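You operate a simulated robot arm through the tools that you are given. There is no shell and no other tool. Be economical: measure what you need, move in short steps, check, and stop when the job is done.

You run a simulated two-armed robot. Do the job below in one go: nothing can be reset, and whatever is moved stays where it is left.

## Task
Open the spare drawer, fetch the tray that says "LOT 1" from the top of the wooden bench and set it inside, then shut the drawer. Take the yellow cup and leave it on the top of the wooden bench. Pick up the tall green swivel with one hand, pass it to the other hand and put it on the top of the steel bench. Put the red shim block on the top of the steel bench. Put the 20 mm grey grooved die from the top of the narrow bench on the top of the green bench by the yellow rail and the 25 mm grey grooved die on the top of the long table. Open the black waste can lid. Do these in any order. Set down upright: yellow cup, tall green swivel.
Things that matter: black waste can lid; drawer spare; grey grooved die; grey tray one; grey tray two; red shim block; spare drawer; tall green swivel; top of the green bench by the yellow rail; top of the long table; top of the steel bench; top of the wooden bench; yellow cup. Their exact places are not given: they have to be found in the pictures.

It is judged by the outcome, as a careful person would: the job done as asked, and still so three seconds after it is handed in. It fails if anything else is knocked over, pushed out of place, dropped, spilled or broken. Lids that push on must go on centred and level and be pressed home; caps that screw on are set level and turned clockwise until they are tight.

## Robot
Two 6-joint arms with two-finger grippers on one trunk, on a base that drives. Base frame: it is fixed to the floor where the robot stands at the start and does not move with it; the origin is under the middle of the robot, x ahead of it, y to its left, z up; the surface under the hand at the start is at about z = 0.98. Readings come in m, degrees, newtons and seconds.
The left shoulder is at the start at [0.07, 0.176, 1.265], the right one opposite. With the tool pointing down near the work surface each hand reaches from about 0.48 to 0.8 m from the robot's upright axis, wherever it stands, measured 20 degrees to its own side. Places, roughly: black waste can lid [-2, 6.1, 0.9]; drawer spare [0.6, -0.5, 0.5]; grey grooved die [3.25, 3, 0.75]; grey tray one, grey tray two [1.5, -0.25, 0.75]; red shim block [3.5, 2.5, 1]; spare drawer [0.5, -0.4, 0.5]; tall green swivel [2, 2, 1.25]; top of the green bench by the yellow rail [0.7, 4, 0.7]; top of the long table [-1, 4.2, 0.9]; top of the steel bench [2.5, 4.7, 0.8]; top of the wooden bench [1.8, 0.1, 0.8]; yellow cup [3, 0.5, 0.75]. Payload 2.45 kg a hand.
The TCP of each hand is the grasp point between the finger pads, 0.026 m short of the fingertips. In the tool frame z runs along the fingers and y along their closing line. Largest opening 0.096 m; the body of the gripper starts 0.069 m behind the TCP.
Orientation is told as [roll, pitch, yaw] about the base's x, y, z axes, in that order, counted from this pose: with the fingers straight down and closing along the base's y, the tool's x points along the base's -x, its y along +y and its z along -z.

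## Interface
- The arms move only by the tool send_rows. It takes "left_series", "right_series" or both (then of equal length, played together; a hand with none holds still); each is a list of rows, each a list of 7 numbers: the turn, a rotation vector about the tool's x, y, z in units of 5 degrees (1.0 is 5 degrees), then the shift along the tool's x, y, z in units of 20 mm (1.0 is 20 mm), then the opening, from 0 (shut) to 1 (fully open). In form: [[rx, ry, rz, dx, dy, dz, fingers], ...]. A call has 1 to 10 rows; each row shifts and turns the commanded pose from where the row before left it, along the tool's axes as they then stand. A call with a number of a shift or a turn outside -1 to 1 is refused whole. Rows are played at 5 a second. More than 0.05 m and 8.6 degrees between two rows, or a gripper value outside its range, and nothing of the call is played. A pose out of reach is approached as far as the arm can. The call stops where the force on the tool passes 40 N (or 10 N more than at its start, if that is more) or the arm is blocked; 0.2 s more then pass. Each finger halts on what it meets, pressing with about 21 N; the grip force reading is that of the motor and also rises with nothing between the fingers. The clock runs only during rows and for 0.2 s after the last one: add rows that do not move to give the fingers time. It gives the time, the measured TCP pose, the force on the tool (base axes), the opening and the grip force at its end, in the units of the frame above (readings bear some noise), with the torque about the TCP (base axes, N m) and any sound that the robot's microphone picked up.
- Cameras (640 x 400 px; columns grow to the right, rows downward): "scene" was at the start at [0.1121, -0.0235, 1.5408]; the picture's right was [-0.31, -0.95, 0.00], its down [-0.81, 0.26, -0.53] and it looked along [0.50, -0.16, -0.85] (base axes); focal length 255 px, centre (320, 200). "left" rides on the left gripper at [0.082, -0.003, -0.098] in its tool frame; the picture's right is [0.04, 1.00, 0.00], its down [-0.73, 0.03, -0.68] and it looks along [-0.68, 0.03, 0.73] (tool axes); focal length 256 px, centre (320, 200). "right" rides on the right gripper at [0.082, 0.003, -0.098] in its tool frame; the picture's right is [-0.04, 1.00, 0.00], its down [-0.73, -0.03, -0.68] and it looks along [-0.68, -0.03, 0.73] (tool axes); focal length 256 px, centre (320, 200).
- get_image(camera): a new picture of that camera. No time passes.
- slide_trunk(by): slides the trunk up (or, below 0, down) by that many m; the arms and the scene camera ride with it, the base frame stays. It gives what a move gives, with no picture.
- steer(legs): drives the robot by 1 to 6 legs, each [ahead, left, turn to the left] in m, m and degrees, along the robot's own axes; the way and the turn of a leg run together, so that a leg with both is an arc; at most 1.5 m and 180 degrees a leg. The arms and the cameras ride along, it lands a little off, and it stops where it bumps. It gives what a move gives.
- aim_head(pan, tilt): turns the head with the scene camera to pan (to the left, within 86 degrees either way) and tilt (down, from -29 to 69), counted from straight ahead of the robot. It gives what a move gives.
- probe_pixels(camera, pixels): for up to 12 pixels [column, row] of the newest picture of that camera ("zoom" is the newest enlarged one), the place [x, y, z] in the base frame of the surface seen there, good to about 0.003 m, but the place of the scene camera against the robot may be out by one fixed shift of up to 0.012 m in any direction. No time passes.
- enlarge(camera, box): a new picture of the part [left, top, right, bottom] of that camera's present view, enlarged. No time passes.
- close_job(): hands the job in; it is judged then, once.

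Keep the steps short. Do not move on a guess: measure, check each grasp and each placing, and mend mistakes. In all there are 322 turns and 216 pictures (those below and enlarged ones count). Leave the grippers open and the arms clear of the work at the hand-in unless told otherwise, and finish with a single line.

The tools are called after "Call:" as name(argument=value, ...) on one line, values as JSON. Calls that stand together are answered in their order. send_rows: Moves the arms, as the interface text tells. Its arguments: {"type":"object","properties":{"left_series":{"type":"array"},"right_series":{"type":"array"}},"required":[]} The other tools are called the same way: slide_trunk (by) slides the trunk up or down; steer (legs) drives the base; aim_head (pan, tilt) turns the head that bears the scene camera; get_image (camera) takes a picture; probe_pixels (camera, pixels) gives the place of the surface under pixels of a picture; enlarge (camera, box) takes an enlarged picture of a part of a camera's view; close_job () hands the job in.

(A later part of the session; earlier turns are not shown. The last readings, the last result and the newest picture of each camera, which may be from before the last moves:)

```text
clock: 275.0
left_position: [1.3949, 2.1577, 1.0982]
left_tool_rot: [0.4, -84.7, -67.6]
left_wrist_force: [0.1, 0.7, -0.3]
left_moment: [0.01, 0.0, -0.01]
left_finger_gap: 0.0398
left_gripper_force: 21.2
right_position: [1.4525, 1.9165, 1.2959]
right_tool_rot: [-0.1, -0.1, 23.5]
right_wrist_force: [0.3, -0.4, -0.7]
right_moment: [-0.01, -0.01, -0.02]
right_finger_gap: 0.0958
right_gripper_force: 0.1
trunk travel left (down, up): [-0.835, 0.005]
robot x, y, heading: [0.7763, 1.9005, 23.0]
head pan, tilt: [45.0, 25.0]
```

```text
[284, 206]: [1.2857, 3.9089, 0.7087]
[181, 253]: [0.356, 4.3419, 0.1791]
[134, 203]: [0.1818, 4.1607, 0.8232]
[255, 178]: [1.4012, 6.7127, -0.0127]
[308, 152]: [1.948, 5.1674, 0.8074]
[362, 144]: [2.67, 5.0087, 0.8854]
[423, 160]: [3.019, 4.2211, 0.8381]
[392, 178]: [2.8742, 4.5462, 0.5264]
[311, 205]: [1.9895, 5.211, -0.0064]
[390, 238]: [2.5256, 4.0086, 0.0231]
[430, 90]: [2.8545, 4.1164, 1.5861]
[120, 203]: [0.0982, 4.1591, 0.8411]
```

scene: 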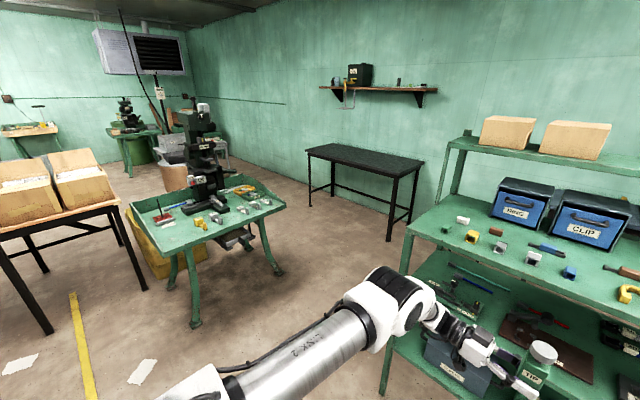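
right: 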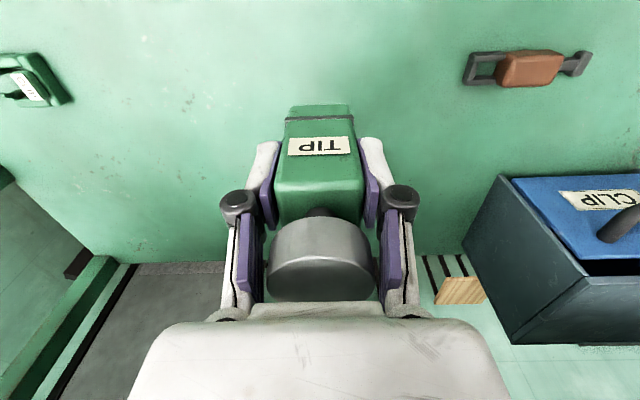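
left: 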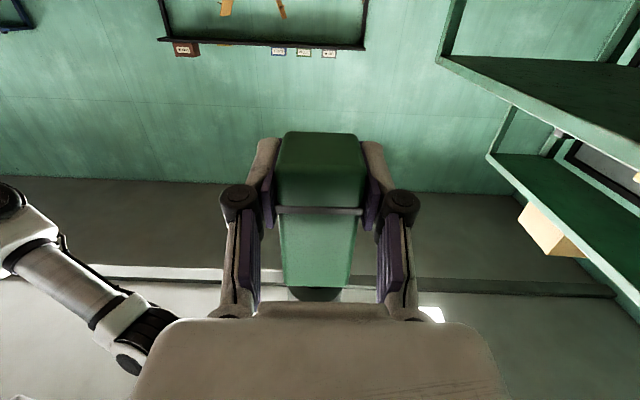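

Route: back off, strafe left along the rack, go forward between the rack and the green bench, then strafe left to the steel bench's left end. First part now.

Call:
steer(legs=[[-0.25, 0, 1.1], [0, 0.98, 0]])

Call:
steer(legs=[[0.8, 0.08, 0]])

Call:
aim_head(pan=20, tilt=35)

Call:
get_image(camera="scene")

```text
clock: 281.6
left_position: [0.7707, 2.9554, 1.0977]
left_tool_rot: [0.4, -84.6, -68.2]
left_wrist_force: [0.2, 0.2, -2.2]
left_moment: [0.0, -0.02, 0.0]
left_finger_gap: 0.0395
left_gripper_force: 21.5
right_position: [0.8259, 2.7134, 1.2952]
right_tool_rot: [0.0, -0.2, 22.9]
right_wrist_force: [-0.7, 0.3, 0.4]
right_moment: [0.01, -0.02, 0.01]
right_finger_gap: 0.096
right_gripper_force: 0.0
trunk travel left (down, up): [-0.835, 0.005]
robot x, y, heading: [0.1455, 2.7069, 22.7]
head pan, tilt: [45.0, 25.0]
```

```text
clock: 285.8
left_position: [1.4677, 3.3299, 1.0984]
left_tool_rot: [0.8, -84.7, -68.9]
left_wrist_force: [0.6, -0.4, -2.0]
left_moment: [0.0, 0.01, 0.01]
left_finger_gap: 0.0399
left_gripper_force: 20.9
right_position: [1.5226, 3.087, 1.2974]
right_tool_rot: [0.0, -0.1, 22.5]
right_wrist_force: [-1.5, -0.1, 0.7]
right_moment: [-0.01, 0.0, -0.01]
right_finger_gap: 0.096
right_gripper_force: 0.1
trunk travel left (down, up): [-0.835, 0.005]
robot x, y, heading: [0.8449, 3.0827, 22.6]
head pan, tilt: [45.0, 25.0]
```

```text
clock: 286.7
left_position: [1.469, 3.3288, 1.0973]
left_tool_rot: [0.3, -84.7, -68.3]
left_wrist_force: [-0.4, 0.2, -2.4]
left_moment: [0.0, -0.01, 0.03]
left_finger_gap: 0.0395
left_gripper_force: 20.7
right_position: [1.5231, 3.0868, 1.2952]
right_tool_rot: [-0.1, -0.1, 22.5]
right_wrist_force: [-0.6, 0.4, -0.4]
right_moment: [0.02, 0.02, -0.03]
right_finger_gap: 0.0959
right_gripper_force: 0.0
trunk travel left (down, up): [-0.835, 0.005]
robot x, y, heading: [0.8442, 3.0825, 22.5]
head pan, tilt: [20.0, 35.0]
```

```text
126 pictures are left
```

scene: 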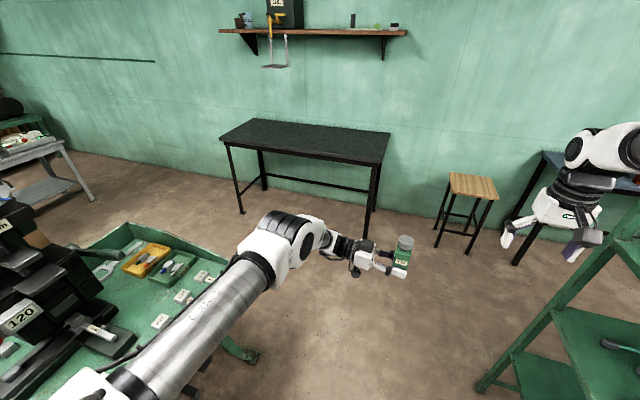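

Call:
probe_pixels(camera="scene", pixels=[[222, 138], [249, 120], [388, 133], [374, 162], [300, 140], [240, 213], [128, 226], [228, 272], [240, 355], [476, 385], [555, 310], [470, 180]])

```text
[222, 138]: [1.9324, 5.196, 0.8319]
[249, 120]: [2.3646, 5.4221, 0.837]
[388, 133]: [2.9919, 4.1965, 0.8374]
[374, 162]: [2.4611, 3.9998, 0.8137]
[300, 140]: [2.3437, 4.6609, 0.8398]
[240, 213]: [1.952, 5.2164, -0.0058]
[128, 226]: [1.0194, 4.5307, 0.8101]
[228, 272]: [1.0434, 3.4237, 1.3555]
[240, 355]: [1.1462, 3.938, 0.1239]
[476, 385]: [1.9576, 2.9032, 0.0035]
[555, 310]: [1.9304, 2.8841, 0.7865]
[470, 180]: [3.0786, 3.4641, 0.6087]
```

Target spot is (2.093, 5.202), 6 cm in from the left end. I'll drive there with the swivel high.

Call:
steer(legs=[[0.974, 0.136, 1.3], [0.34, 1.217, 0]])

Call:
get_image(camera="scene")

```text
clock: 297.8
left_position: [2.0958, 5.1133, 1.1025]
left_tool_rot: [3.2, -84.6, -67.7]
left_wrist_force: [-0.4, 0.0, -1.5]
left_moment: [0.0, -0.02, 0.02]
left_finger_gap: 0.0396
left_gripper_force: 21.1
right_position: [2.1637, 4.8743, 1.2979]
right_tool_rot: [0.1, -0.2, 26.1]
right_wrist_force: [-16.3, -16.1, -2.1]
right_moment: [1.44, -1.3, -0.7]
right_finger_gap: 0.0961
right_gripper_force: 0.1
trunk travel left (down, up): [-0.835, 0.005]
robot x, y, heading: [1.4928, 4.8297, 26.0]
head pan, tilt: [20.0, 35.0]
```

```text
125 pictures are left
```

scene: 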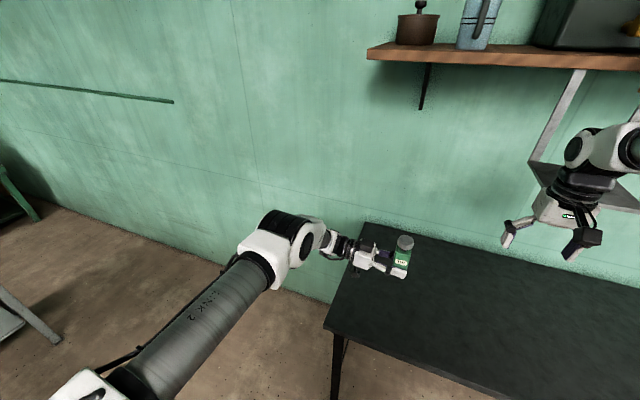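

The right hand is pressing on something (a bracket hanging under the wall shelf). I'll back off 0.12 m at once and look.

Call:
steer(legs=[[-0.12, 0, 0]])

Call:
aim_head(pan=-5, tilt=10)

Call:
get_image(camera="scene")

```text
clock: 299.0
left_position: [1.9935, 5.0647, 1.0974]
left_tool_rot: [-0.5, -84.6, -64.2]
left_wrist_force: [0.5, 0.3, -2.2]
left_moment: [0.02, -0.03, -0.03]
left_finger_gap: 0.0397
left_gripper_force: 20.5
right_position: [2.0628, 4.8251, 1.2946]
right_tool_rot: [-0.1, 0.1, 26.0]
right_wrist_force: [0.4, -0.3, 0.8]
right_moment: [0.01, -0.01, 0.0]
right_finger_gap: 0.096
right_gripper_force: 0.1
trunk travel left (down, up): [-0.835, 0.005]
robot x, y, heading: [1.387, 4.7795, 26.0]
head pan, tilt: [20.0, 35.0]
```

```text
clock: 299.9
left_position: [1.9923, 5.0637, 1.0987]
left_tool_rot: [0.9, -84.7, -65.3]
left_wrist_force: [0.3, -0.4, -1.6]
left_moment: [0.02, 0.0, -0.02]
left_finger_gap: 0.0398
left_gripper_force: 21.2
right_position: [2.0603, 4.826, 1.297]
right_tool_rot: [-0.1, -0.1, 26.1]
right_wrist_force: [0.0, 0.0, 0.1]
right_moment: [-0.02, -0.05, -0.01]
right_finger_gap: 0.0959
right_gripper_force: 0.0
trunk travel left (down, up): [-0.835, 0.005]
robot x, y, heading: [1.3814, 4.7786, 25.8]
head pan, tilt: [-5.0, 10.0]
```

```text
124 pictures are left
```

scene: 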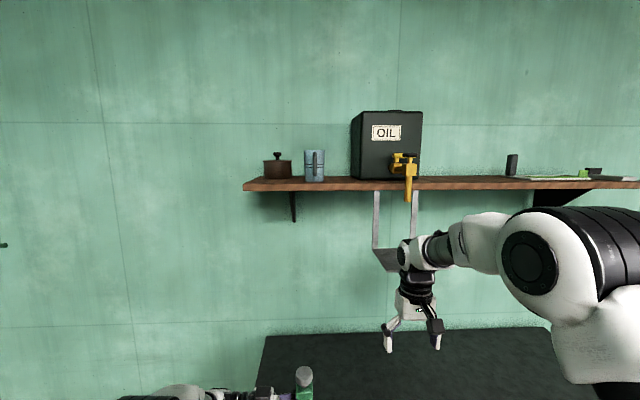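

The drip tray under the OIL can got touched but hangs in place. I'll compare it closely, and retract the right hand well back.

Call:
enlarge(camera="scene", box=[330, 90, 460, 290])

Call:
send_rows(right_series=[[0, 0, 0, 1, -0.3, 0.5, 1], [0, 0, 0, 1, -0.3, 0.5, 1], [0, 0, 0, 1, -0.3, 0.5, 1], [0, 0, 0, 1, -0.3, 0.5, 1], [0, 0, 0, 1, -0.3, 0.5, 1], [0, 0, 0, 1, -0.3, 0.5, 1], [0, 0, 0, 1, -0.3, 0.5, 1], [0, 0, 0, 1, -0.3, 0.5, 1]])

Call:
enlarge(camera="scene", box=[330, 90, 460, 290])

Call:
probe_pixels(camera="scene", pixels=[[385, 262], [375, 220], [416, 205], [398, 270], [410, 195]])

```text
2.00 times, centred on (395, 190) of scene
```

zoom: 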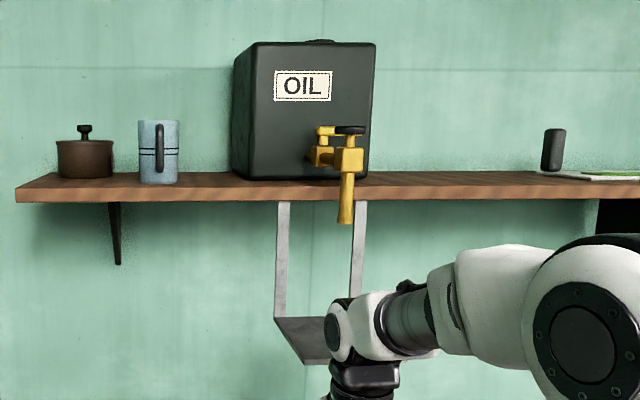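

```text
clock: 301.7
left_position: [1.9922, 5.0617, 1.0978]
left_tool_rot: [0.7, -84.6, -65.3]
left_wrist_force: [0.0, -0.6, -1.8]
left_moment: [-0.02, 0.03, -0.02]
left_finger_gap: 0.0395
left_gripper_force: 20.5
right_position: [1.9395, 4.7097, 1.2144]
right_tool_rot: [0.0, 0.0, 26.0]
right_wrist_force: [0.2, 0.7, 0.6]
right_moment: [-0.01, -0.01, -0.03]
right_finger_gap: 0.096
right_gripper_force: 0.1
trunk travel left (down, up): [-0.835, 0.005]
robot x, y, heading: [1.3826, 4.7757, 26.3]
head pan, tilt: [-5.0, 10.0]
```

```text
2.00 times, centred on (395, 190) of scene
```

zoom: 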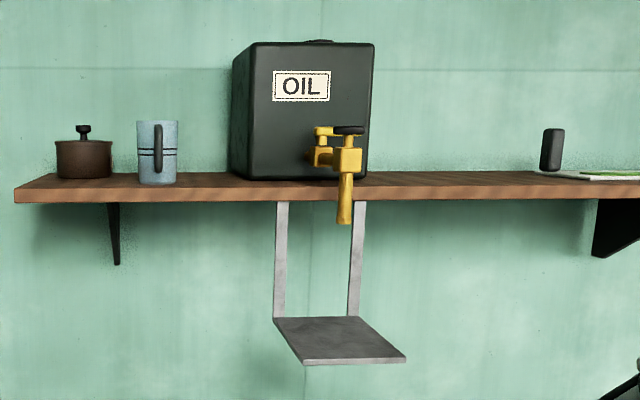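

```text
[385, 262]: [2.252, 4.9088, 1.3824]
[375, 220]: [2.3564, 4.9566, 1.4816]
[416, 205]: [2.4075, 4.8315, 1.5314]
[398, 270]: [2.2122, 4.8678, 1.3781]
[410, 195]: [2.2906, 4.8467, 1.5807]
```

All in place. I'll lower the trunk 0.1 m so the right arm passes below the drip tray, then move left 0.114 and ahead 0.149.

Call:
slide_trunk(by=-0.1)

Call:
steer(legs=[[0, 0.114, -2.2]])

Call:
steer(legs=[[0.149, 0, 0]])

Call:
aim_head(pan=10, tilt=45)

Call:
get_image(camera="scene")

```text
clock: 303.1
left_position: [1.9922, 5.0627, 0.9988]
left_tool_rot: [0.4, -84.7, -65.0]
left_wrist_force: [-0.7, 0.9, -2.0]
left_moment: [0.01, 0.01, 0.03]
left_finger_gap: 0.0395
left_gripper_force: 21.1
right_position: [1.9401, 4.7096, 1.1157]
right_tool_rot: [0.0, 0.0, 26.0]
right_wrist_force: [-1.0, -0.3, -0.5]
right_moment: [0.01, 0.03, -0.04]
right_finger_gap: 0.096
right_gripper_force: 0.2
trunk travel left (down, up): [-0.735, 0.105]
robot x, y, heading: [1.3853, 4.7814, 26.2]
head pan, tilt: [-5.0, 10.0]
```

```text
clock: 304.2
left_position: [1.9575, 5.1374, 0.9977]
left_tool_rot: [0.4, -84.6, -67.3]
left_wrist_force: [-0.6, 1.0, -2.3]
left_moment: [0.04, 0.02, 0.04]
left_finger_gap: 0.0399
left_gripper_force: 21.1
right_position: [1.8923, 4.7863, 1.1162]
right_tool_rot: [0.0, 0.0, 23.8]
right_wrist_force: [0.4, 0.0, -1.1]
right_moment: [-0.04, -0.03, 0.03]
right_finger_gap: 0.0961
right_gripper_force: 0.0
trunk travel left (down, up): [-0.735, 0.105]
robot x, y, heading: [1.3401, 4.8782, 23.9]
head pan, tilt: [-5.0, 10.0]
```

```text
clock: 305.6
left_position: [2.0915, 5.197, 0.9998]
left_tool_rot: [1.2, -84.7, -68.2]
left_wrist_force: [0.4, 0.7, -0.5]
left_moment: [0.02, -0.01, -0.01]
left_finger_gap: 0.0395
left_gripper_force: 20.8
right_position: [2.0243, 4.8456, 1.1164]
right_tool_rot: [0.0, 0.0, 23.6]
right_wrist_force: [-0.3, -0.7, -0.3]
right_moment: [-0.02, 0.0, 0.01]
right_finger_gap: 0.0961
right_gripper_force: 0.0
trunk travel left (down, up): [-0.735, 0.105]
robot x, y, heading: [1.4711, 4.9349, 23.8]
head pan, tilt: [-5.0, 10.0]
```

```text
clock: 306.6
left_position: [2.0933, 5.1971, 0.9982]
left_tool_rot: [0.5, -84.7, -67.5]
left_wrist_force: [0.0, -0.2, -1.7]
left_moment: [-0.01, 0.0, 0.04]
left_finger_gap: 0.0395
left_gripper_force: 21.0
right_position: [2.0259, 4.8474, 1.1159]
right_tool_rot: [0.0, 0.0, 23.7]
right_wrist_force: [-0.6, 1.1, 0.4]
right_moment: [0.01, -0.02, -0.04]
right_finger_gap: 0.0961
right_gripper_force: 0.1
trunk travel left (down, up): [-0.735, 0.105]
robot x, y, heading: [1.4716, 4.9436, 23.5]
head pan, tilt: [10.0, 45.0]
```

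```text
121 pictures are left
```

scene: 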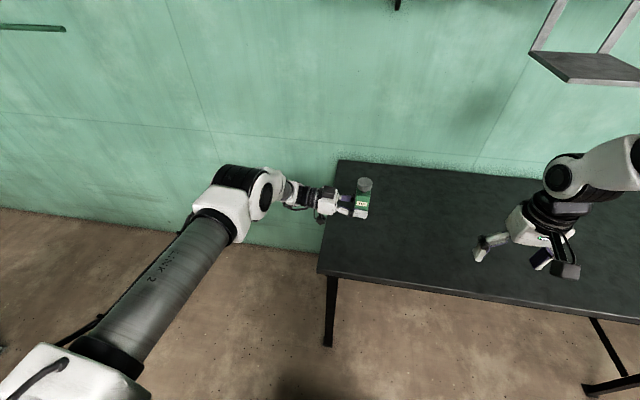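

The hand camera would be close to the bench edge. I shift the swivel 30 mm toward the left end and zoom to check.

Call:
send_rows(left_series=[[0, 0, 0, 0, 0, -0.75, 0.1], [0, 0, 0, 0, 0, -0.75, 0.1], [0, 0, 0, 0, 0, 0, 0.1]])

Call:
slide_trunk(by=-0.06)

Call:
enlarge(camera="scene", box=[270, 130, 410, 290])

Call:
get_image(camera="left")

```text
clock: 307.4
left_position: [2.0816, 5.2232, 1.0017]
left_tool_rot: [0.1, -84.8, -67.1]
left_wrist_force: [-1.1, 1.4, -1.8]
left_moment: [0.02, 0.0, 0.0]
left_finger_gap: 0.0395
left_gripper_force: 20.6
right_position: [2.0273, 4.8463, 1.1142]
right_tool_rot: [0.0, 0.1, 23.8]
right_wrist_force: [-0.4, 0.0, 0.5]
right_moment: [0.06, 0.02, 0.01]
right_finger_gap: 0.0959
right_gripper_force: 0.1
trunk travel left (down, up): [-0.735, 0.105]
robot x, y, heading: [1.4751, 4.9365, 23.7]
head pan, tilt: [10.0, 45.0]
```

```text
clock: 308.4
left_position: [2.0797, 5.2224, 0.9426]
left_tool_rot: [0.4, -84.7, -67.4]
left_wrist_force: [0.1, 0.6, -2.1]
left_moment: [0.01, 0.01, -0.01]
left_finger_gap: 0.0398
left_gripper_force: 20.9
right_position: [2.026, 4.8453, 1.055]
right_tool_rot: [0.1, 0.1, 23.7]
right_wrist_force: [-0.5, -0.2, 0.1]
right_moment: [0.04, -0.02, 0.01]
right_finger_gap: 0.096
right_gripper_force: 0.1
trunk travel left (down, up): [-0.675, 0.165]
robot x, y, heading: [1.4694, 4.939, 23.6]
head pan, tilt: [10.0, 45.0]
```

```text
2.50 times, centred on (340, 210) of scene
```

zoom: 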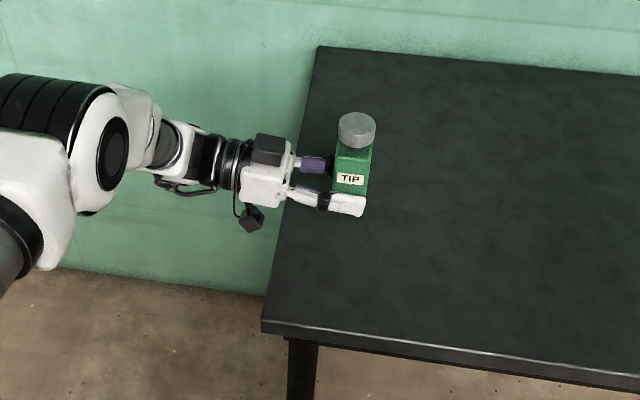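

```text
119 pictures are left
```

left: 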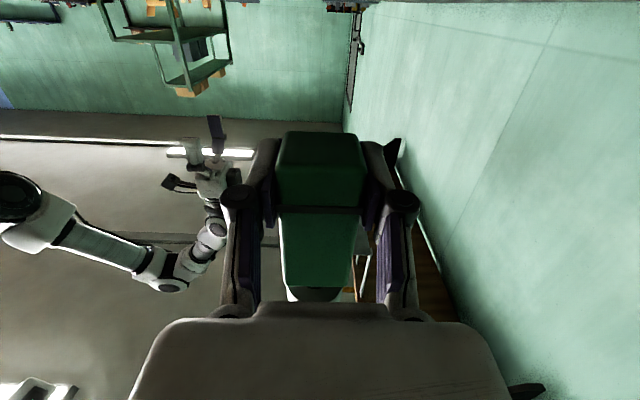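

The camera is outside the bench end. I'll lower 0.06 m by trunk, then fine steps with the arm.

Call:
slide_trunk(by=-0.06)

Call:
enlarge(camera="scene", box=[270, 130, 410, 290])

Call:
send_rows(left_series=[[0, 0, 0, 0.2, 0, 0, 0.1], [0, 0, 0, 0.2, 0, 0, 0.1], [0, 0, 0, 0.15, 0, 0, 0.1], [0, 0, 0, 0, 0, 0, 0.1]])

```text
clock: 309.4
left_position: [2.0808, 5.2231, 0.8816]
left_tool_rot: [0.5, -84.7, -67.4]
left_wrist_force: [0.1, 0.8, -1.0]
left_moment: [-0.02, 0.01, -0.04]
left_finger_gap: 0.0396
left_gripper_force: 21.1
right_position: [2.0262, 4.8462, 0.9948]
right_tool_rot: [0.0, 0.0, 23.7]
right_wrist_force: [1.1, -0.3, 0.0]
right_moment: [0.0, 0.0, -0.05]
right_finger_gap: 0.0957
right_gripper_force: 0.0
trunk travel left (down, up): [-0.615, 0.225]
robot x, y, heading: [1.4713, 4.9407, 23.4]
head pan, tilt: [10.0, 45.0]
```

```text
2.50 times, centred on (340, 210) of scene
```

zoom: 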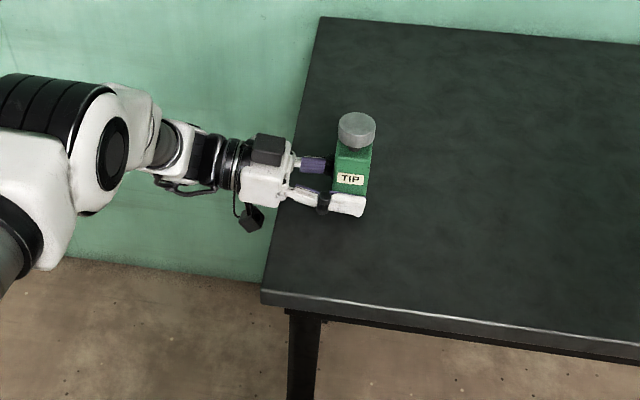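

```text
clock: 310.4
left_position: [2.0808, 5.223, 0.871]
left_tool_rot: [0.2, -84.7, -67.2]
left_wrist_force: [-0.3, -0.3, -2.1]
left_moment: [0.02, 0.01, -0.01]
left_finger_gap: 0.0396
left_gripper_force: 20.6
right_position: [2.0267, 4.8466, 0.9957]
right_tool_rot: [0.0, -0.1, 23.6]
right_wrist_force: [-0.3, -0.5, 0.0]
right_moment: [0.04, 0.0, 0.02]
right_finger_gap: 0.0959
right_gripper_force: 0.0
trunk travel left (down, up): [-0.615, 0.225]
robot x, y, heading: [1.4731, 4.9365, 23.6]
head pan, tilt: [10.0, 45.0]
```

Call:
send_rows(left_series=[[0, 0, 0, 0.12, 0, 0, 0.1], [0, 0, 0, 0, 0, 0, 0.1]])

Call:
send_rows(left_series=[[0, 0, 0, 0.12, 0, 0, 0.1], [0, 0, 0, 0, 0, 0, 0.1]])

Call:
send_rows(left_series=[[0, 0, 0, 0.12, 0, 0, 0.1], [0, 0, 0, 0, 0, 0, 0.1]])

```text
clock: 311.0
left_position: [2.0805, 5.2224, 0.869]
left_tool_rot: [1.3, -84.7, -68.2]
left_wrist_force: [1.2, 0.8, 3.2]
left_moment: [0.06, 0.13, -0.05]
left_finger_gap: 0.0396
left_gripper_force: 21.0
right_position: [2.0266, 4.8462, 0.994]
right_tool_rot: [0.0, 0.0, 23.7]
right_wrist_force: [-0.4, -0.1, -0.4]
right_moment: [-0.01, 0.0, -0.02]
right_finger_gap: 0.0962
right_gripper_force: 0.0
trunk travel left (down, up): [-0.615, 0.225]
robot x, y, heading: [1.471, 4.937, 23.6]
head pan, tilt: [10.0, 45.0]
```

```text
clock: 311.6
left_position: [2.0808, 5.2225, 0.8688]
left_tool_rot: [2.7, -84.8, -69.8]
left_wrist_force: [8.2, 3.1, 19.6]
left_moment: [0.75, 0.72, -0.46]
left_finger_gap: 0.0395
left_gripper_force: 20.6
right_position: [2.025, 4.8455, 0.9959]
right_tool_rot: [0.0, 0.0, 23.7]
right_wrist_force: [-0.6, 0.7, 0.4]
right_moment: [-0.03, 0.01, -0.01]
right_finger_gap: 0.0961
right_gripper_force: 0.1
trunk travel left (down, up): [-0.615, 0.225]
robot x, y, heading: [1.4773, 4.9387, 23.6]
head pan, tilt: [10.0, 45.0]
```

```text
clock: 312.2
left_position: [2.0819, 5.2223, 0.8705]
left_tool_rot: [5.0, -84.9, -72.1]
left_wrist_force: [-3.1, -3.6, 12.3]
left_moment: [0.76, 1.02, 0.47]
left_finger_gap: 0.0399
left_gripper_force: 20.9
right_position: [2.0243, 4.8442, 0.9957]
right_tool_rot: [-0.1, -0.1, 23.7]
right_wrist_force: [-0.3, -0.4, 1.0]
right_moment: [0.02, 0.0, -0.01]
right_finger_gap: 0.096
right_gripper_force: 0.1
trunk travel left (down, up): [-0.615, 0.225]
robot x, y, heading: [1.4743, 4.9393, 23.4]
head pan, tilt: [10.0, 45.0]
stopped in row 2 (left hand): the force on the tool passed its limit at 41 N (the readings are from after the stop); the commanded pose is now the measured one
```

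Contact at z 0.869. I ease back 3 mm and check before opening.

Call:
send_rows(left_series=[[0, 0, 0, -0.12, 0, 0, 0.1], [0, 0, 0, 0, 0, 0, 0.1]])

Call:
enlarge(camera="scene", box=[300, 150, 400, 240])

```text
clock: 312.8
left_position: [2.0811, 5.223, 0.8692]
left_tool_rot: [2.9, -84.7, -69.9]
left_wrist_force: [-2.0, -1.3, 1.7]
left_moment: [0.17, 0.25, 0.13]
left_finger_gap: 0.0394
left_gripper_force: 20.9
right_position: [2.0263, 4.8466, 0.9957]
right_tool_rot: [0.0, 0.0, 23.8]
right_wrist_force: [-0.1, -0.2, -0.9]
right_moment: [-0.02, -0.01, 0.0]
right_finger_gap: 0.0961
right_gripper_force: 0.1
trunk travel left (down, up): [-0.615, 0.225]
robot x, y, heading: [1.4725, 4.9334, 23.4]
head pan, tilt: [10.0, 45.0]
```

```text
4.44 times, centred on (350, 195) of scene
```

zoom: 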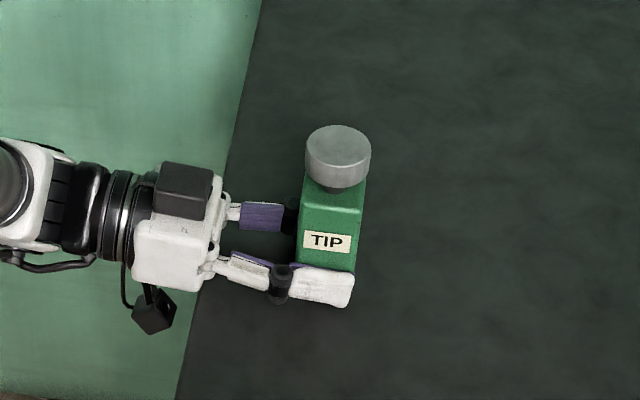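

The swivel stands upright on the surface. I open and withdraw the left hand leftward.

Call:
send_rows(left_series=[[0, 0, 0, 0, 0, 0, 0.6], [0, 0, 0, 0, 0, 0, 1], [0, 0, 0, 0, 0, 0, 1], [0, 0, 0, 0, 0, -0.5, 1], [0, 0, 0, 0, 0, -1, 1], [0, 0, 0, 0, 0, -1, 1], [0, 0, 0, 0, 0, -1, 1], [0, 0, 0, 0, 0, -1, 1], [0, 0, 0, 0, 0, -1, 1]])

Call:
enlarge(camera="scene", box=[270, 130, 410, 290])

```text
clock: 314.8
left_position: [2.0401, 5.323, 0.8801]
left_tool_rot: [2.6, -84.9, -69.6]
left_wrist_force: [-0.7, 0.6, 0.2]
left_moment: [-0.03, 0.01, -0.01]
left_finger_gap: 0.0959
left_gripper_force: 0.0
right_position: [2.025, 4.8463, 0.9959]
right_tool_rot: [-0.1, 0.0, 23.7]
right_wrist_force: [-0.3, -0.2, 0.9]
right_moment: [-0.01, 0.02, 0.01]
right_finger_gap: 0.0959
right_gripper_force: 0.1
trunk travel left (down, up): [-0.615, 0.225]
robot x, y, heading: [1.4731, 4.9401, 23.6]
head pan, tilt: [10.0, 45.0]
```

```text
2.50 times, centred on (340, 210) of scene
```

zoom: 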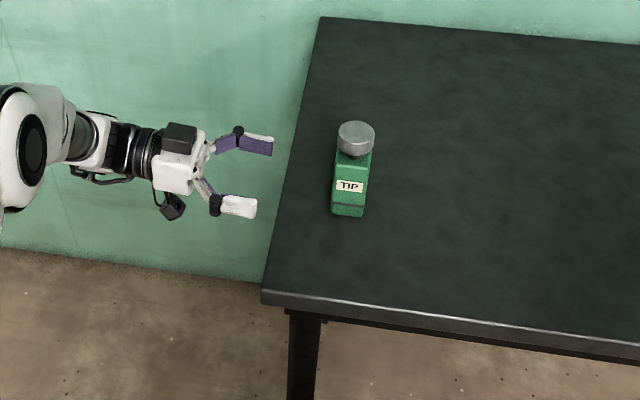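

Standing upright on the steel bench. I back off, and turn the left hand back to pointing down.

Call:
steer(legs=[[-0.25, 0, 0]])

Call:
send_rows(left_series=[[0, 1, 0, 0, 0, 0, 1], [0, 1, 0, 0, 0, 0, 1], [0, 1, 0, 0, 0, 0, 1], [0, 1, 0, 0, 0, 0, 1], [0, 1, 0, 0, 0, 0, 1], [0, 1, 0, 0, 0, 0, 1], [0, 1, 0, 0, 0, 0, 1], [0, 1, 0, 0, 0, 0, 1], [0, 1, 0, 0, 0, 0, 1]])

Call:
send_rows(left_series=[[0, 1, 0, 0, 0, 0, 1], [0, 1, 0, 0, 0, 0, 1], [0, 1, 0, 0, 0, 0, 1], [0, 1, 0, 0, 0, 0, 1], [0, 1, 0, 0, 0, 0, 1], [0, 1, 0, 0, 0, 0, 1], [0, 1, 0, 0, 0, 0, 1], [0, 1, 0, 0, 0, 0, 1]])

Call:
send_rows(left_series=[[0, 0, -1, 0, 0, 0, 1], [0, 0, -1, 0, 0, 0, 1], [0, 0, -1, 0, 0, 0, 1], [0, 0, -1, 0, 0, 0, 1], [0, 0, -1, 0, 0, 0, 1], [0, 0, -1, 0, 0, 0, 1], [0, 0, -1, 0, 0, 0, 1], [0, 0, -1, 0, 0, 0, 1], [0, 0, -1, 0, 0, 0, 1]])

Call:
send_rows(left_series=[[0, 0, -1, 0, 0, 0, 1], [0, 0, -1, 0, 0, 0, 1], [0, 0, -1, 0, 0, 0, 1], [0, 0, -1, 0, 0, 0, 1], [0, 0, -1, 0, 0, 0, 1], [0, 0, -1, 0, 0, 0, 1], [0, 0, -1, 0, 0, 0, 1], [0, 0, -1, 0, 0, 0, 1], [0, 0, -1, 0, 0, 0, 1]])

Call:
slide_trunk(by=0.22)

```text
clock: 316.6
left_position: [1.8168, 5.2225, 0.8805]
left_tool_rot: [2.7, -84.8, -69.9]
left_wrist_force: [-0.4, 0.3, 0.9]
left_moment: [0.03, 0.03, -0.02]
left_finger_gap: 0.0959
left_gripper_force: 0.0
right_position: [1.801, 4.7455, 0.9954]
right_tool_rot: [0.0, 0.0, 23.4]
right_wrist_force: [0.0, 0.3, -0.8]
right_moment: [-0.01, 0.0, 0.01]
right_finger_gap: 0.0957
right_gripper_force: 0.1
trunk travel left (down, up): [-0.615, 0.225]
robot x, y, heading: [1.2488, 4.8397, 23.5]
head pan, tilt: [10.0, 45.0]
```

```text
clock: 318.6
left_position: [1.8158, 5.2216, 0.8818]
left_tool_rot: [0.3, -39.7, -67.4]
left_wrist_force: [-0.9, -0.2, 0.2]
left_moment: [0.03, 0.01, 0.02]
left_finger_gap: 0.0961
left_gripper_force: 0.1
right_position: [1.8006, 4.7436, 0.9959]
right_tool_rot: [0.0, 0.0, 23.3]
right_wrist_force: [1.3, -0.1, 1.0]
right_moment: [0.02, -0.01, 0.0]
right_finger_gap: 0.0962
right_gripper_force: 0.1
trunk travel left (down, up): [-0.615, 0.225]
robot x, y, heading: [1.2503, 4.8405, 23.2]
head pan, tilt: [10.0, 45.0]
```

```text
clock: 320.4
left_position: [1.8167, 5.222, 0.8813]
left_tool_rot: [0.3, 0.4, -67.3]
left_wrist_force: [0.5, 0.7, 0.7]
left_moment: [-0.01, -0.02, 0.01]
left_finger_gap: 0.0961
left_gripper_force: 0.0
right_position: [1.8012, 4.7459, 0.9957]
right_tool_rot: [0.0, 0.0, 23.4]
right_wrist_force: [0.4, -0.1, 0.3]
right_moment: [0.02, 0.01, 0.02]
right_finger_gap: 0.096
right_gripper_force: 0.0
trunk travel left (down, up): [-0.615, 0.225]
robot x, y, heading: [1.2486, 4.8412, 23.6]
head pan, tilt: [10.0, 45.0]
```

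```text
clock: 322.4
left_position: [1.8167, 5.2228, 0.8809]
left_tool_rot: [0.3, 0.0, -22.1]
left_wrist_force: [1.1, 0.2, 0.4]
left_moment: [-0.01, 0.0, -0.01]
left_finger_gap: 0.0962
left_gripper_force: 0.1
right_position: [1.7995, 4.7452, 0.9951]
right_tool_rot: [0.0, 0.1, 23.4]
right_wrist_force: [0.6, -1.0, 0.3]
right_moment: [0.02, -0.05, -0.03]
right_finger_gap: 0.096
right_gripper_force: 0.0
trunk travel left (down, up): [-0.615, 0.225]
robot x, y, heading: [1.2504, 4.8401, 23.4]
head pan, tilt: [10.0, 45.0]
```

```text
clock: 324.4
left_position: [1.8168, 5.2226, 0.8807]
left_tool_rot: [0.2, -0.3, 22.8]
left_wrist_force: [-0.1, 0.1, 0.0]
left_moment: [0.0, -0.01, -0.02]
left_finger_gap: 0.0961
left_gripper_force: 0.0
right_position: [1.8015, 4.7462, 0.9944]
right_tool_rot: [0.0, -0.1, 23.4]
right_wrist_force: [1.1, -0.2, 0.3]
right_moment: [0.0, 0.0, 0.0]
right_finger_gap: 0.0962
right_gripper_force: 0.1
trunk travel left (down, up): [-0.615, 0.225]
robot x, y, heading: [1.2505, 4.8385, 23.3]
head pan, tilt: [10.0, 45.0]
```

```text
clock: 326.7
left_position: [1.8169, 5.2235, 1.1014]
left_tool_rot: [0.2, -0.2, 22.9]
left_wrist_force: [-0.4, 0.8, 1.7]
left_moment: [-0.02, 0.01, -0.02]
left_finger_gap: 0.0959
left_gripper_force: 0.0
right_position: [1.8009, 4.7462, 1.2159]
right_tool_rot: [0.0, 0.0, 23.4]
right_wrist_force: [-0.8, -0.8, -1.3]
right_moment: [-0.01, 0.0, 0.01]
right_finger_gap: 0.0961
right_gripper_force: 0.1
trunk travel left (down, up): [-0.835, 0.005]
robot x, y, heading: [1.251, 4.8416, 23.6]
head pan, tilt: [10.0, 45.0]
```

Next are the dies and the shim on the narrow bench behind the rack. I lower slightly to pass the drip tray, and strafe back to the gap.

Call:
slide_trunk(by=-0.12)

Call:
steer(legs=[[0.02, -0.82, 0], [-0.08, -0.5, 0]])

Call:
aim_head(pan=-35, tilt=30)

Call:
get_image(camera="scene")

```text
clock: 328.2
left_position: [1.8175, 5.2214, 0.9815]
left_tool_rot: [0.2, -0.4, 22.8]
left_wrist_force: [0.0, -0.4, 0.0]
left_moment: [-0.01, 0.0, -0.04]
left_finger_gap: 0.096
left_gripper_force: 0.1
right_position: [1.8008, 4.7449, 1.0953]
right_tool_rot: [0.0, 0.0, 23.4]
right_wrist_force: [0.4, 0.0, 0.3]
right_moment: [0.0, -0.01, -0.01]
right_finger_gap: 0.0957
right_gripper_force: 0.1
trunk travel left (down, up): [-0.715, 0.125]
robot x, y, heading: [1.2503, 4.8427, 23.5]
head pan, tilt: [10.0, 45.0]
```

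```text
clock: 335.2
left_position: [2.2959, 3.9978, 0.9808]
left_tool_rot: [0.2, -0.2, 24.2]
left_wrist_force: [0.4, -0.2, 0.1]
left_moment: [0.02, 0.0, 0.03]
left_finger_gap: 0.0958
left_gripper_force: 0.1
right_position: [2.2914, 3.521, 1.0951]
right_tool_rot: [-0.1, 0.0, 24.7]
right_wrist_force: [-0.8, -0.3, -0.8]
right_moment: [-0.01, -0.03, 0.02]
right_finger_gap: 0.0961
right_gripper_force: 0.0
trunk travel left (down, up): [-0.715, 0.125]
robot x, y, heading: [1.7355, 3.5998, 24.7]
head pan, tilt: [10.0, 45.0]
```

```text
clock: 336.3
left_position: [2.2961, 3.9974, 0.9815]
left_tool_rot: [0.3, -0.2, 24.1]
left_wrist_force: [0.8, 0.2, -0.7]
left_moment: [0.0, 0.0, 0.02]
left_finger_gap: 0.0961
left_gripper_force: 0.1
right_position: [2.2908, 3.5214, 1.0952]
right_tool_rot: [0.0, 0.0, 24.8]
right_wrist_force: [-0.2, -1.1, 0.3]
right_moment: [-0.02, 0.0, -0.01]
right_finger_gap: 0.0962
right_gripper_force: 0.1
trunk travel left (down, up): [-0.715, 0.125]
robot x, y, heading: [1.7416, 3.6015, 24.6]
head pan, tilt: [-35.0, 30.0]
```

```text
115 pictures are left
```

scene: 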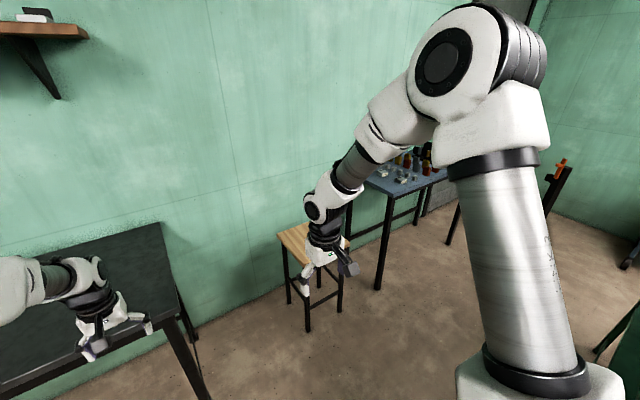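

The narrow bench is further right beyond the stool. I'll go ahead-right and look again.

Call:
steer(legs=[[0.5, -0.45, -0.8]])

Call:
aim_head(pan=-15, tilt=35)

Call:
get_image(camera="scene")

```text
clock: 340.0
left_position: [2.9373, 3.7839, 0.9812]
left_tool_rot: [0.2, -0.3, 23.1]
left_wrist_force: [0.4, -0.2, 0.6]
left_moment: [-0.03, -0.03, -0.03]
left_finger_gap: 0.096
left_gripper_force: 0.0
right_position: [2.9238, 3.3074, 1.096]
right_tool_rot: [-0.1, 0.0, 23.6]
right_wrist_force: [0.0, 0.7, -0.1]
right_moment: [-0.01, -0.02, 0.02]
right_finger_gap: 0.096
right_gripper_force: 0.0
trunk travel left (down, up): [-0.715, 0.125]
robot x, y, heading: [2.3703, 3.399, 23.9]
head pan, tilt: [-35.0, 30.0]
```

```text
clock: 340.9
left_position: [2.9379, 3.7849, 0.9818]
left_tool_rot: [0.1, -0.2, 23.1]
left_wrist_force: [-0.3, 0.2, -1.0]
left_moment: [-0.01, -0.03, 0.02]
left_finger_gap: 0.096
left_gripper_force: 0.0
right_position: [2.9244, 3.3072, 1.0952]
right_tool_rot: [0.0, 0.0, 23.7]
right_wrist_force: [0.4, -0.1, 0.4]
right_moment: [-0.01, 0.01, -0.04]
right_finger_gap: 0.0958
right_gripper_force: 0.1
trunk travel left (down, up): [-0.715, 0.125]
robot x, y, heading: [2.3721, 3.3946, 23.7]
head pan, tilt: [-15.0, 35.0]
```

```text
114 pictures are left
```

scene: 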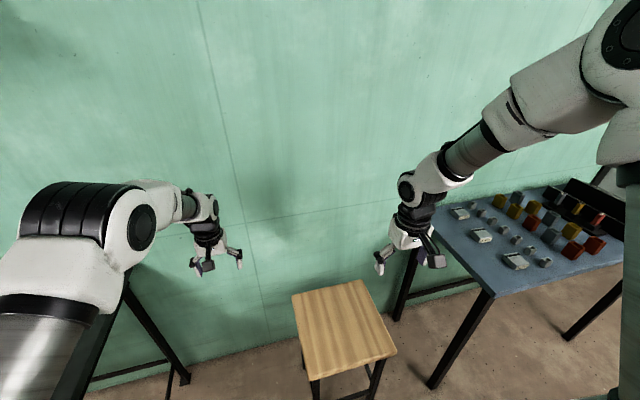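

Call:
probe_pixels(camera="scene", pixels=[[493, 292], [430, 215], [560, 200], [545, 185], [620, 260], [460, 214], [515, 262], [340, 320]])

Call:
steer(legs=[[0, -0.55, 0]])

Call:
aim_head(pan=0, tilt=45)

Call:
get_image(camera="scene")

```text
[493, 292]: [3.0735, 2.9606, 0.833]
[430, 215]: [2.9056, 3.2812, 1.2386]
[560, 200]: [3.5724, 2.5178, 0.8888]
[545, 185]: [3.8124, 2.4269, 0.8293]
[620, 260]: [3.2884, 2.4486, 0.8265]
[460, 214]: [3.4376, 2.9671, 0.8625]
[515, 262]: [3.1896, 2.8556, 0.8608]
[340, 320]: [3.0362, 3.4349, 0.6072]
```

```text
clock: 344.0
left_position: [3.1591, 3.2744, 0.9801]
left_tool_rot: [0.3, -0.3, 22.3]
left_wrist_force: [0.3, 0.1, 0.6]
left_moment: [0.01, 0.02, 0.0]
left_finger_gap: 0.096
left_gripper_force: 0.0
right_position: [3.1389, 2.7977, 1.0953]
right_tool_rot: [-0.2, 0.0, 22.9]
right_wrist_force: [-0.1, -1.4, 0.7]
right_moment: [0.0, -0.04, 0.03]
right_finger_gap: 0.0958
right_gripper_force: 0.1
trunk travel left (down, up): [-0.715, 0.125]
robot x, y, heading: [2.5882, 2.8954, 23.1]
head pan, tilt: [-15.0, 35.0]
```

```text
clock: 344.8
left_position: [3.1587, 3.2753, 0.9813]
left_tool_rot: [0.2, -0.3, 22.4]
left_wrist_force: [-0.2, 0.5, -0.1]
left_moment: [0.02, 0.0, -0.01]
left_finger_gap: 0.0959
left_gripper_force: 0.0
right_position: [3.1391, 2.7959, 1.0956]
right_tool_rot: [0.0, 0.1, 22.9]
right_wrist_force: [0.0, 0.7, 0.1]
right_moment: [-0.05, 0.0, 0.0]
right_finger_gap: 0.0958
right_gripper_force: 0.0
trunk travel left (down, up): [-0.715, 0.125]
robot x, y, heading: [2.5867, 2.8951, 23.0]
head pan, tilt: [0.0, 45.0]
```

```text
113 pictures are left
```

scene: 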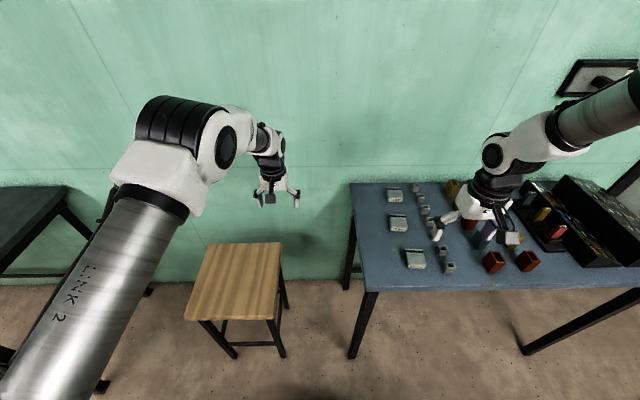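

Call:
enlarge(camera="scene", box=[360, 175, 480, 280])

Call:
enlarge(camera="scene", box=[430, 170, 640, 290])

```text
3.81 times, centred on (420, 228) of scene
```

zoom: 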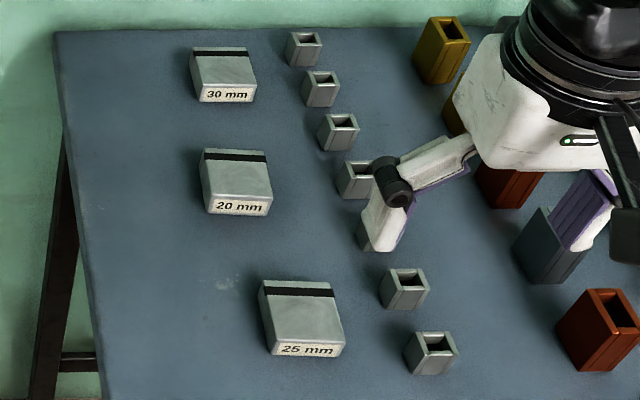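

```text
3.05 times, centred on (535, 230) of scene
```

zoom: 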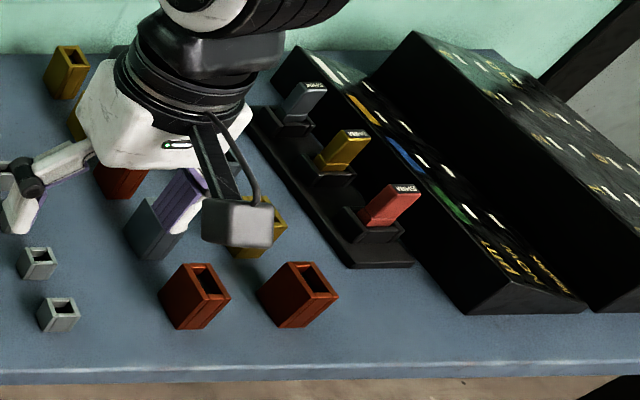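

Dies: 30 (back), 20 (middle), 25 mm (front). Now the shim: I'll raise the trunk, strafe right 0.35 m and look at the red piece in the black stand.

Call:
slide_trunk(by=0.12)

Call:
steer(legs=[[-0.05, -0.2, 0.8]])

Call:
aim_head(pan=-12, tilt=45)

Call:
get_image(camera="scene")

Call:
get_image(camera="right")

```text
clock: 346.3
left_position: [3.16, 3.2742, 1.1023]
left_tool_rot: [0.2, -0.2, 22.4]
left_wrist_force: [-0.1, -0.6, 0.4]
left_moment: [0.05, 0.0, -0.02]
left_finger_gap: 0.0962
left_gripper_force: 0.1
right_position: [3.1392, 2.7968, 1.216]
right_tool_rot: [-0.1, -0.1, 22.9]
right_wrist_force: [1.0, 0.6, -0.3]
right_moment: [0.0, 0.04, 0.01]
right_finger_gap: 0.0961
right_gripper_force: 0.1
trunk travel left (down, up): [-0.835, 0.005]
robot x, y, heading: [2.5853, 2.8964, 23.2]
head pan, tilt: [0.0, 45.0]
```

```text
clock: 347.9
left_position: [3.1879, 3.0796, 1.1]
left_tool_rot: [-0.1, -0.2, 23.0]
left_wrist_force: [-0.8, 0.0, -0.1]
left_moment: [-0.05, -0.01, -0.07]
left_finger_gap: 0.0957
left_gripper_force: 0.0
right_position: [3.1728, 2.6022, 1.216]
right_tool_rot: [-0.2, 0.2, 23.6]
right_wrist_force: [0.2, 1.1, -0.6]
right_moment: [0.0, 0.01, 0.02]
right_finger_gap: 0.0961
right_gripper_force: 0.1
trunk travel left (down, up): [-0.835, 0.005]
robot x, y, heading: [2.619, 2.6913, 23.4]
head pan, tilt: [0.0, 45.0]
```

```text
clock: 348.6
left_position: [3.1879, 3.0769, 1.102]
left_tool_rot: [0.1, -0.2, 23.0]
left_wrist_force: [2.0, 0.5, -0.7]
left_moment: [-0.01, -0.05, 0.02]
left_finger_gap: 0.096
left_gripper_force: 0.0
right_position: [3.1743, 2.6008, 1.2149]
right_tool_rot: [0.1, 0.0, 23.6]
right_wrist_force: [-0.2, -0.2, 0.1]
right_moment: [0.01, 0.0, 0.03]
right_finger_gap: 0.0961
right_gripper_force: 0.1
trunk travel left (down, up): [-0.835, 0.005]
robot x, y, heading: [2.6202, 2.6969, 23.7]
head pan, tilt: [-12.0, 45.0]
```

```text
110 pictures are left
```

scene: 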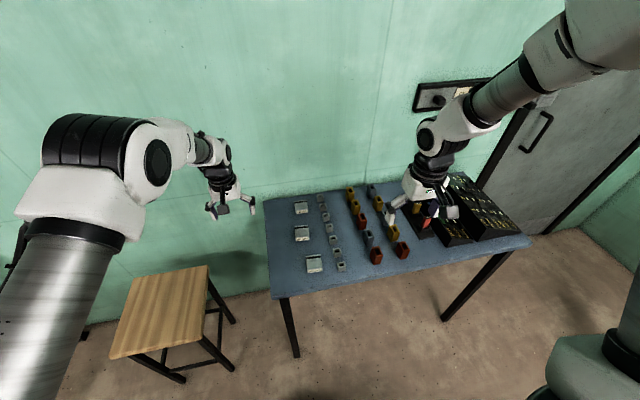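

```text
109 pictures are left
```

right: 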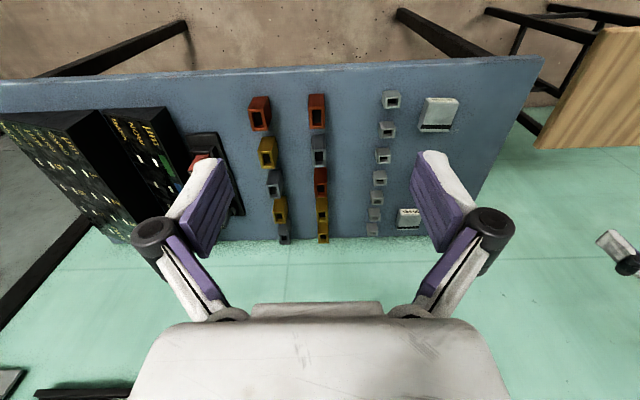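

Call:
send_rows(right_series=[[0, 0, 0, 0, -1, 0, 1], [0, 0, 0, 0, -1, 0, 1], [0, 0, 0, 0, -1, 0, 1], [0, 0, 0, 0, -1, 0, 1], [0, 0, 0, 0, -1, 0, 1], [0, 0, 0, 0, -1, 0, 1]])

Call:
get_image(camera="right")

Call:
enlarge(camera="right", box=[180, 80, 420, 240])

```text
clock: 350.0
left_position: [3.1881, 3.0776, 1.1015]
left_tool_rot: [0.2, -0.2, 23.0]
left_wrist_force: [0.1, 0.9, 0.2]
left_moment: [0.0, -0.02, -0.01]
left_finger_gap: 0.096
left_gripper_force: 0.1
right_position: [3.2223, 2.4907, 1.2164]
right_tool_rot: [0.0, 0.0, 23.6]
right_wrist_force: [-0.4, 0.8, -0.5]
right_moment: [0.03, -0.04, -0.01]
right_finger_gap: 0.0961
right_gripper_force: 0.1
trunk travel left (down, up): [-0.835, 0.005]
robot x, y, heading: [2.6213, 2.6969, 23.5]
head pan, tilt: [-12.0, 45.0]
```

```text
108 pictures are left
```

right: 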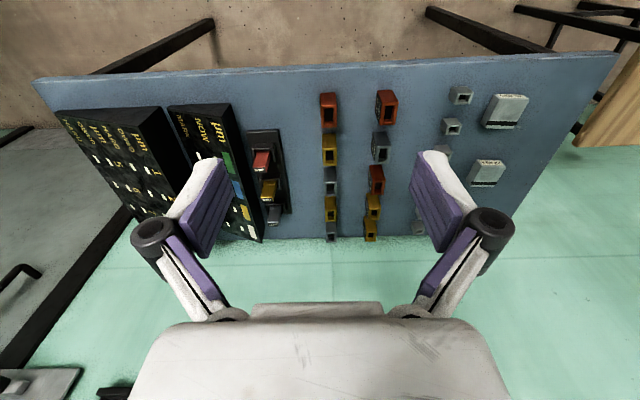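

```text
2.50 times, centred on (300, 160) of right
```

zoom: 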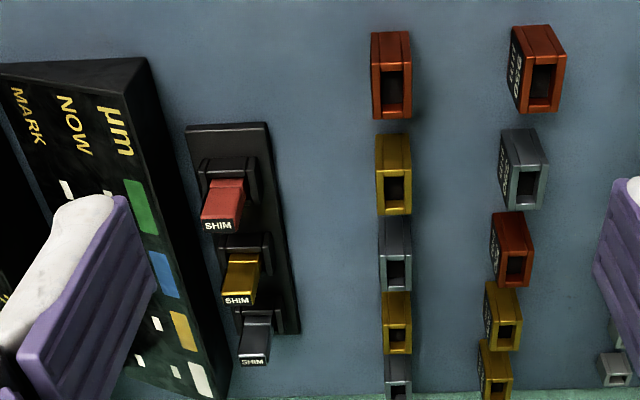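

The red SHIM sits slanted in the stand. I'll measure it with the right camera.

Call:
probe_pixels(camera="right", pixels=[[260, 155], [268, 155], [253, 162], [268, 165], [260, 167], [262, 148], [253, 150], [272, 150], [265, 140], [280, 190], [300, 160]])

Call:
enlarge(camera="right", box=[235, 120, 305, 190])

Call:
enlarge(camera="scene", box=[390, 180, 500, 250])

```text
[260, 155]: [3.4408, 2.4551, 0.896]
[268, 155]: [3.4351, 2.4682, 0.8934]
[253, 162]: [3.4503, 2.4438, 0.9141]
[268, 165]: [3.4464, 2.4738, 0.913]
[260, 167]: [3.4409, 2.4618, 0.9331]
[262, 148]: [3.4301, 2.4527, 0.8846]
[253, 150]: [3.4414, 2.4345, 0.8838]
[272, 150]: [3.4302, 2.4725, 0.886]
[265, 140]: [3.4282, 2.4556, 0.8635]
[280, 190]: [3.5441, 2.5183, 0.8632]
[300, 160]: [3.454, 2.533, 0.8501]
```

```text
5.71 times, centred on (270, 155) of right
```

zoom: 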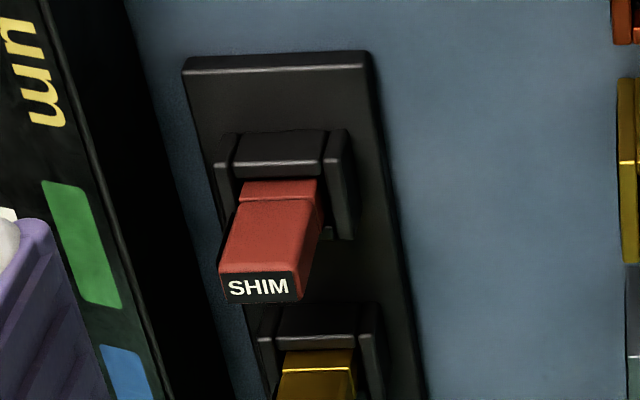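

```text
5.71 times, centred on (445, 215) of scene
```

zoom: 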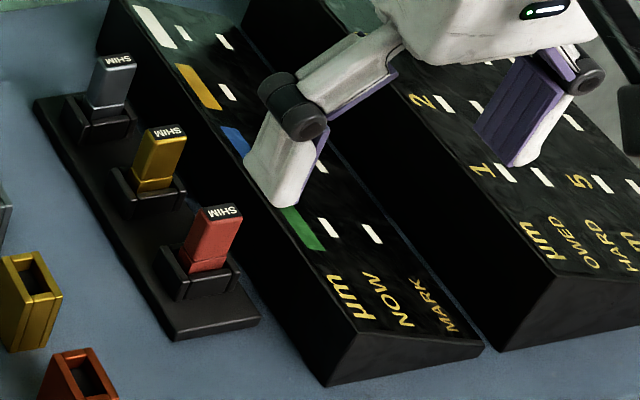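

Call:
probe_pixels(camera="right", pixels=[[236, 160], [231, 150], [243, 165], [246, 160], [247, 150], [240, 140], [262, 170], [255, 170], [268, 170], [275, 160], [247, 140]])

```text
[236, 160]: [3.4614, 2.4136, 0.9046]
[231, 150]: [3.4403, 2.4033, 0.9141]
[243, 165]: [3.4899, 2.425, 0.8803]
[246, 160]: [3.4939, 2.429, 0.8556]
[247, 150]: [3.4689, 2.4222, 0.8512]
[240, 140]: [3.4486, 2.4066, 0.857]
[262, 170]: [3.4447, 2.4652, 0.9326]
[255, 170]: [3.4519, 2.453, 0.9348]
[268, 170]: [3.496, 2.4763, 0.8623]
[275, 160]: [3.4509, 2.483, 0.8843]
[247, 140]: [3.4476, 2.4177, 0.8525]
```

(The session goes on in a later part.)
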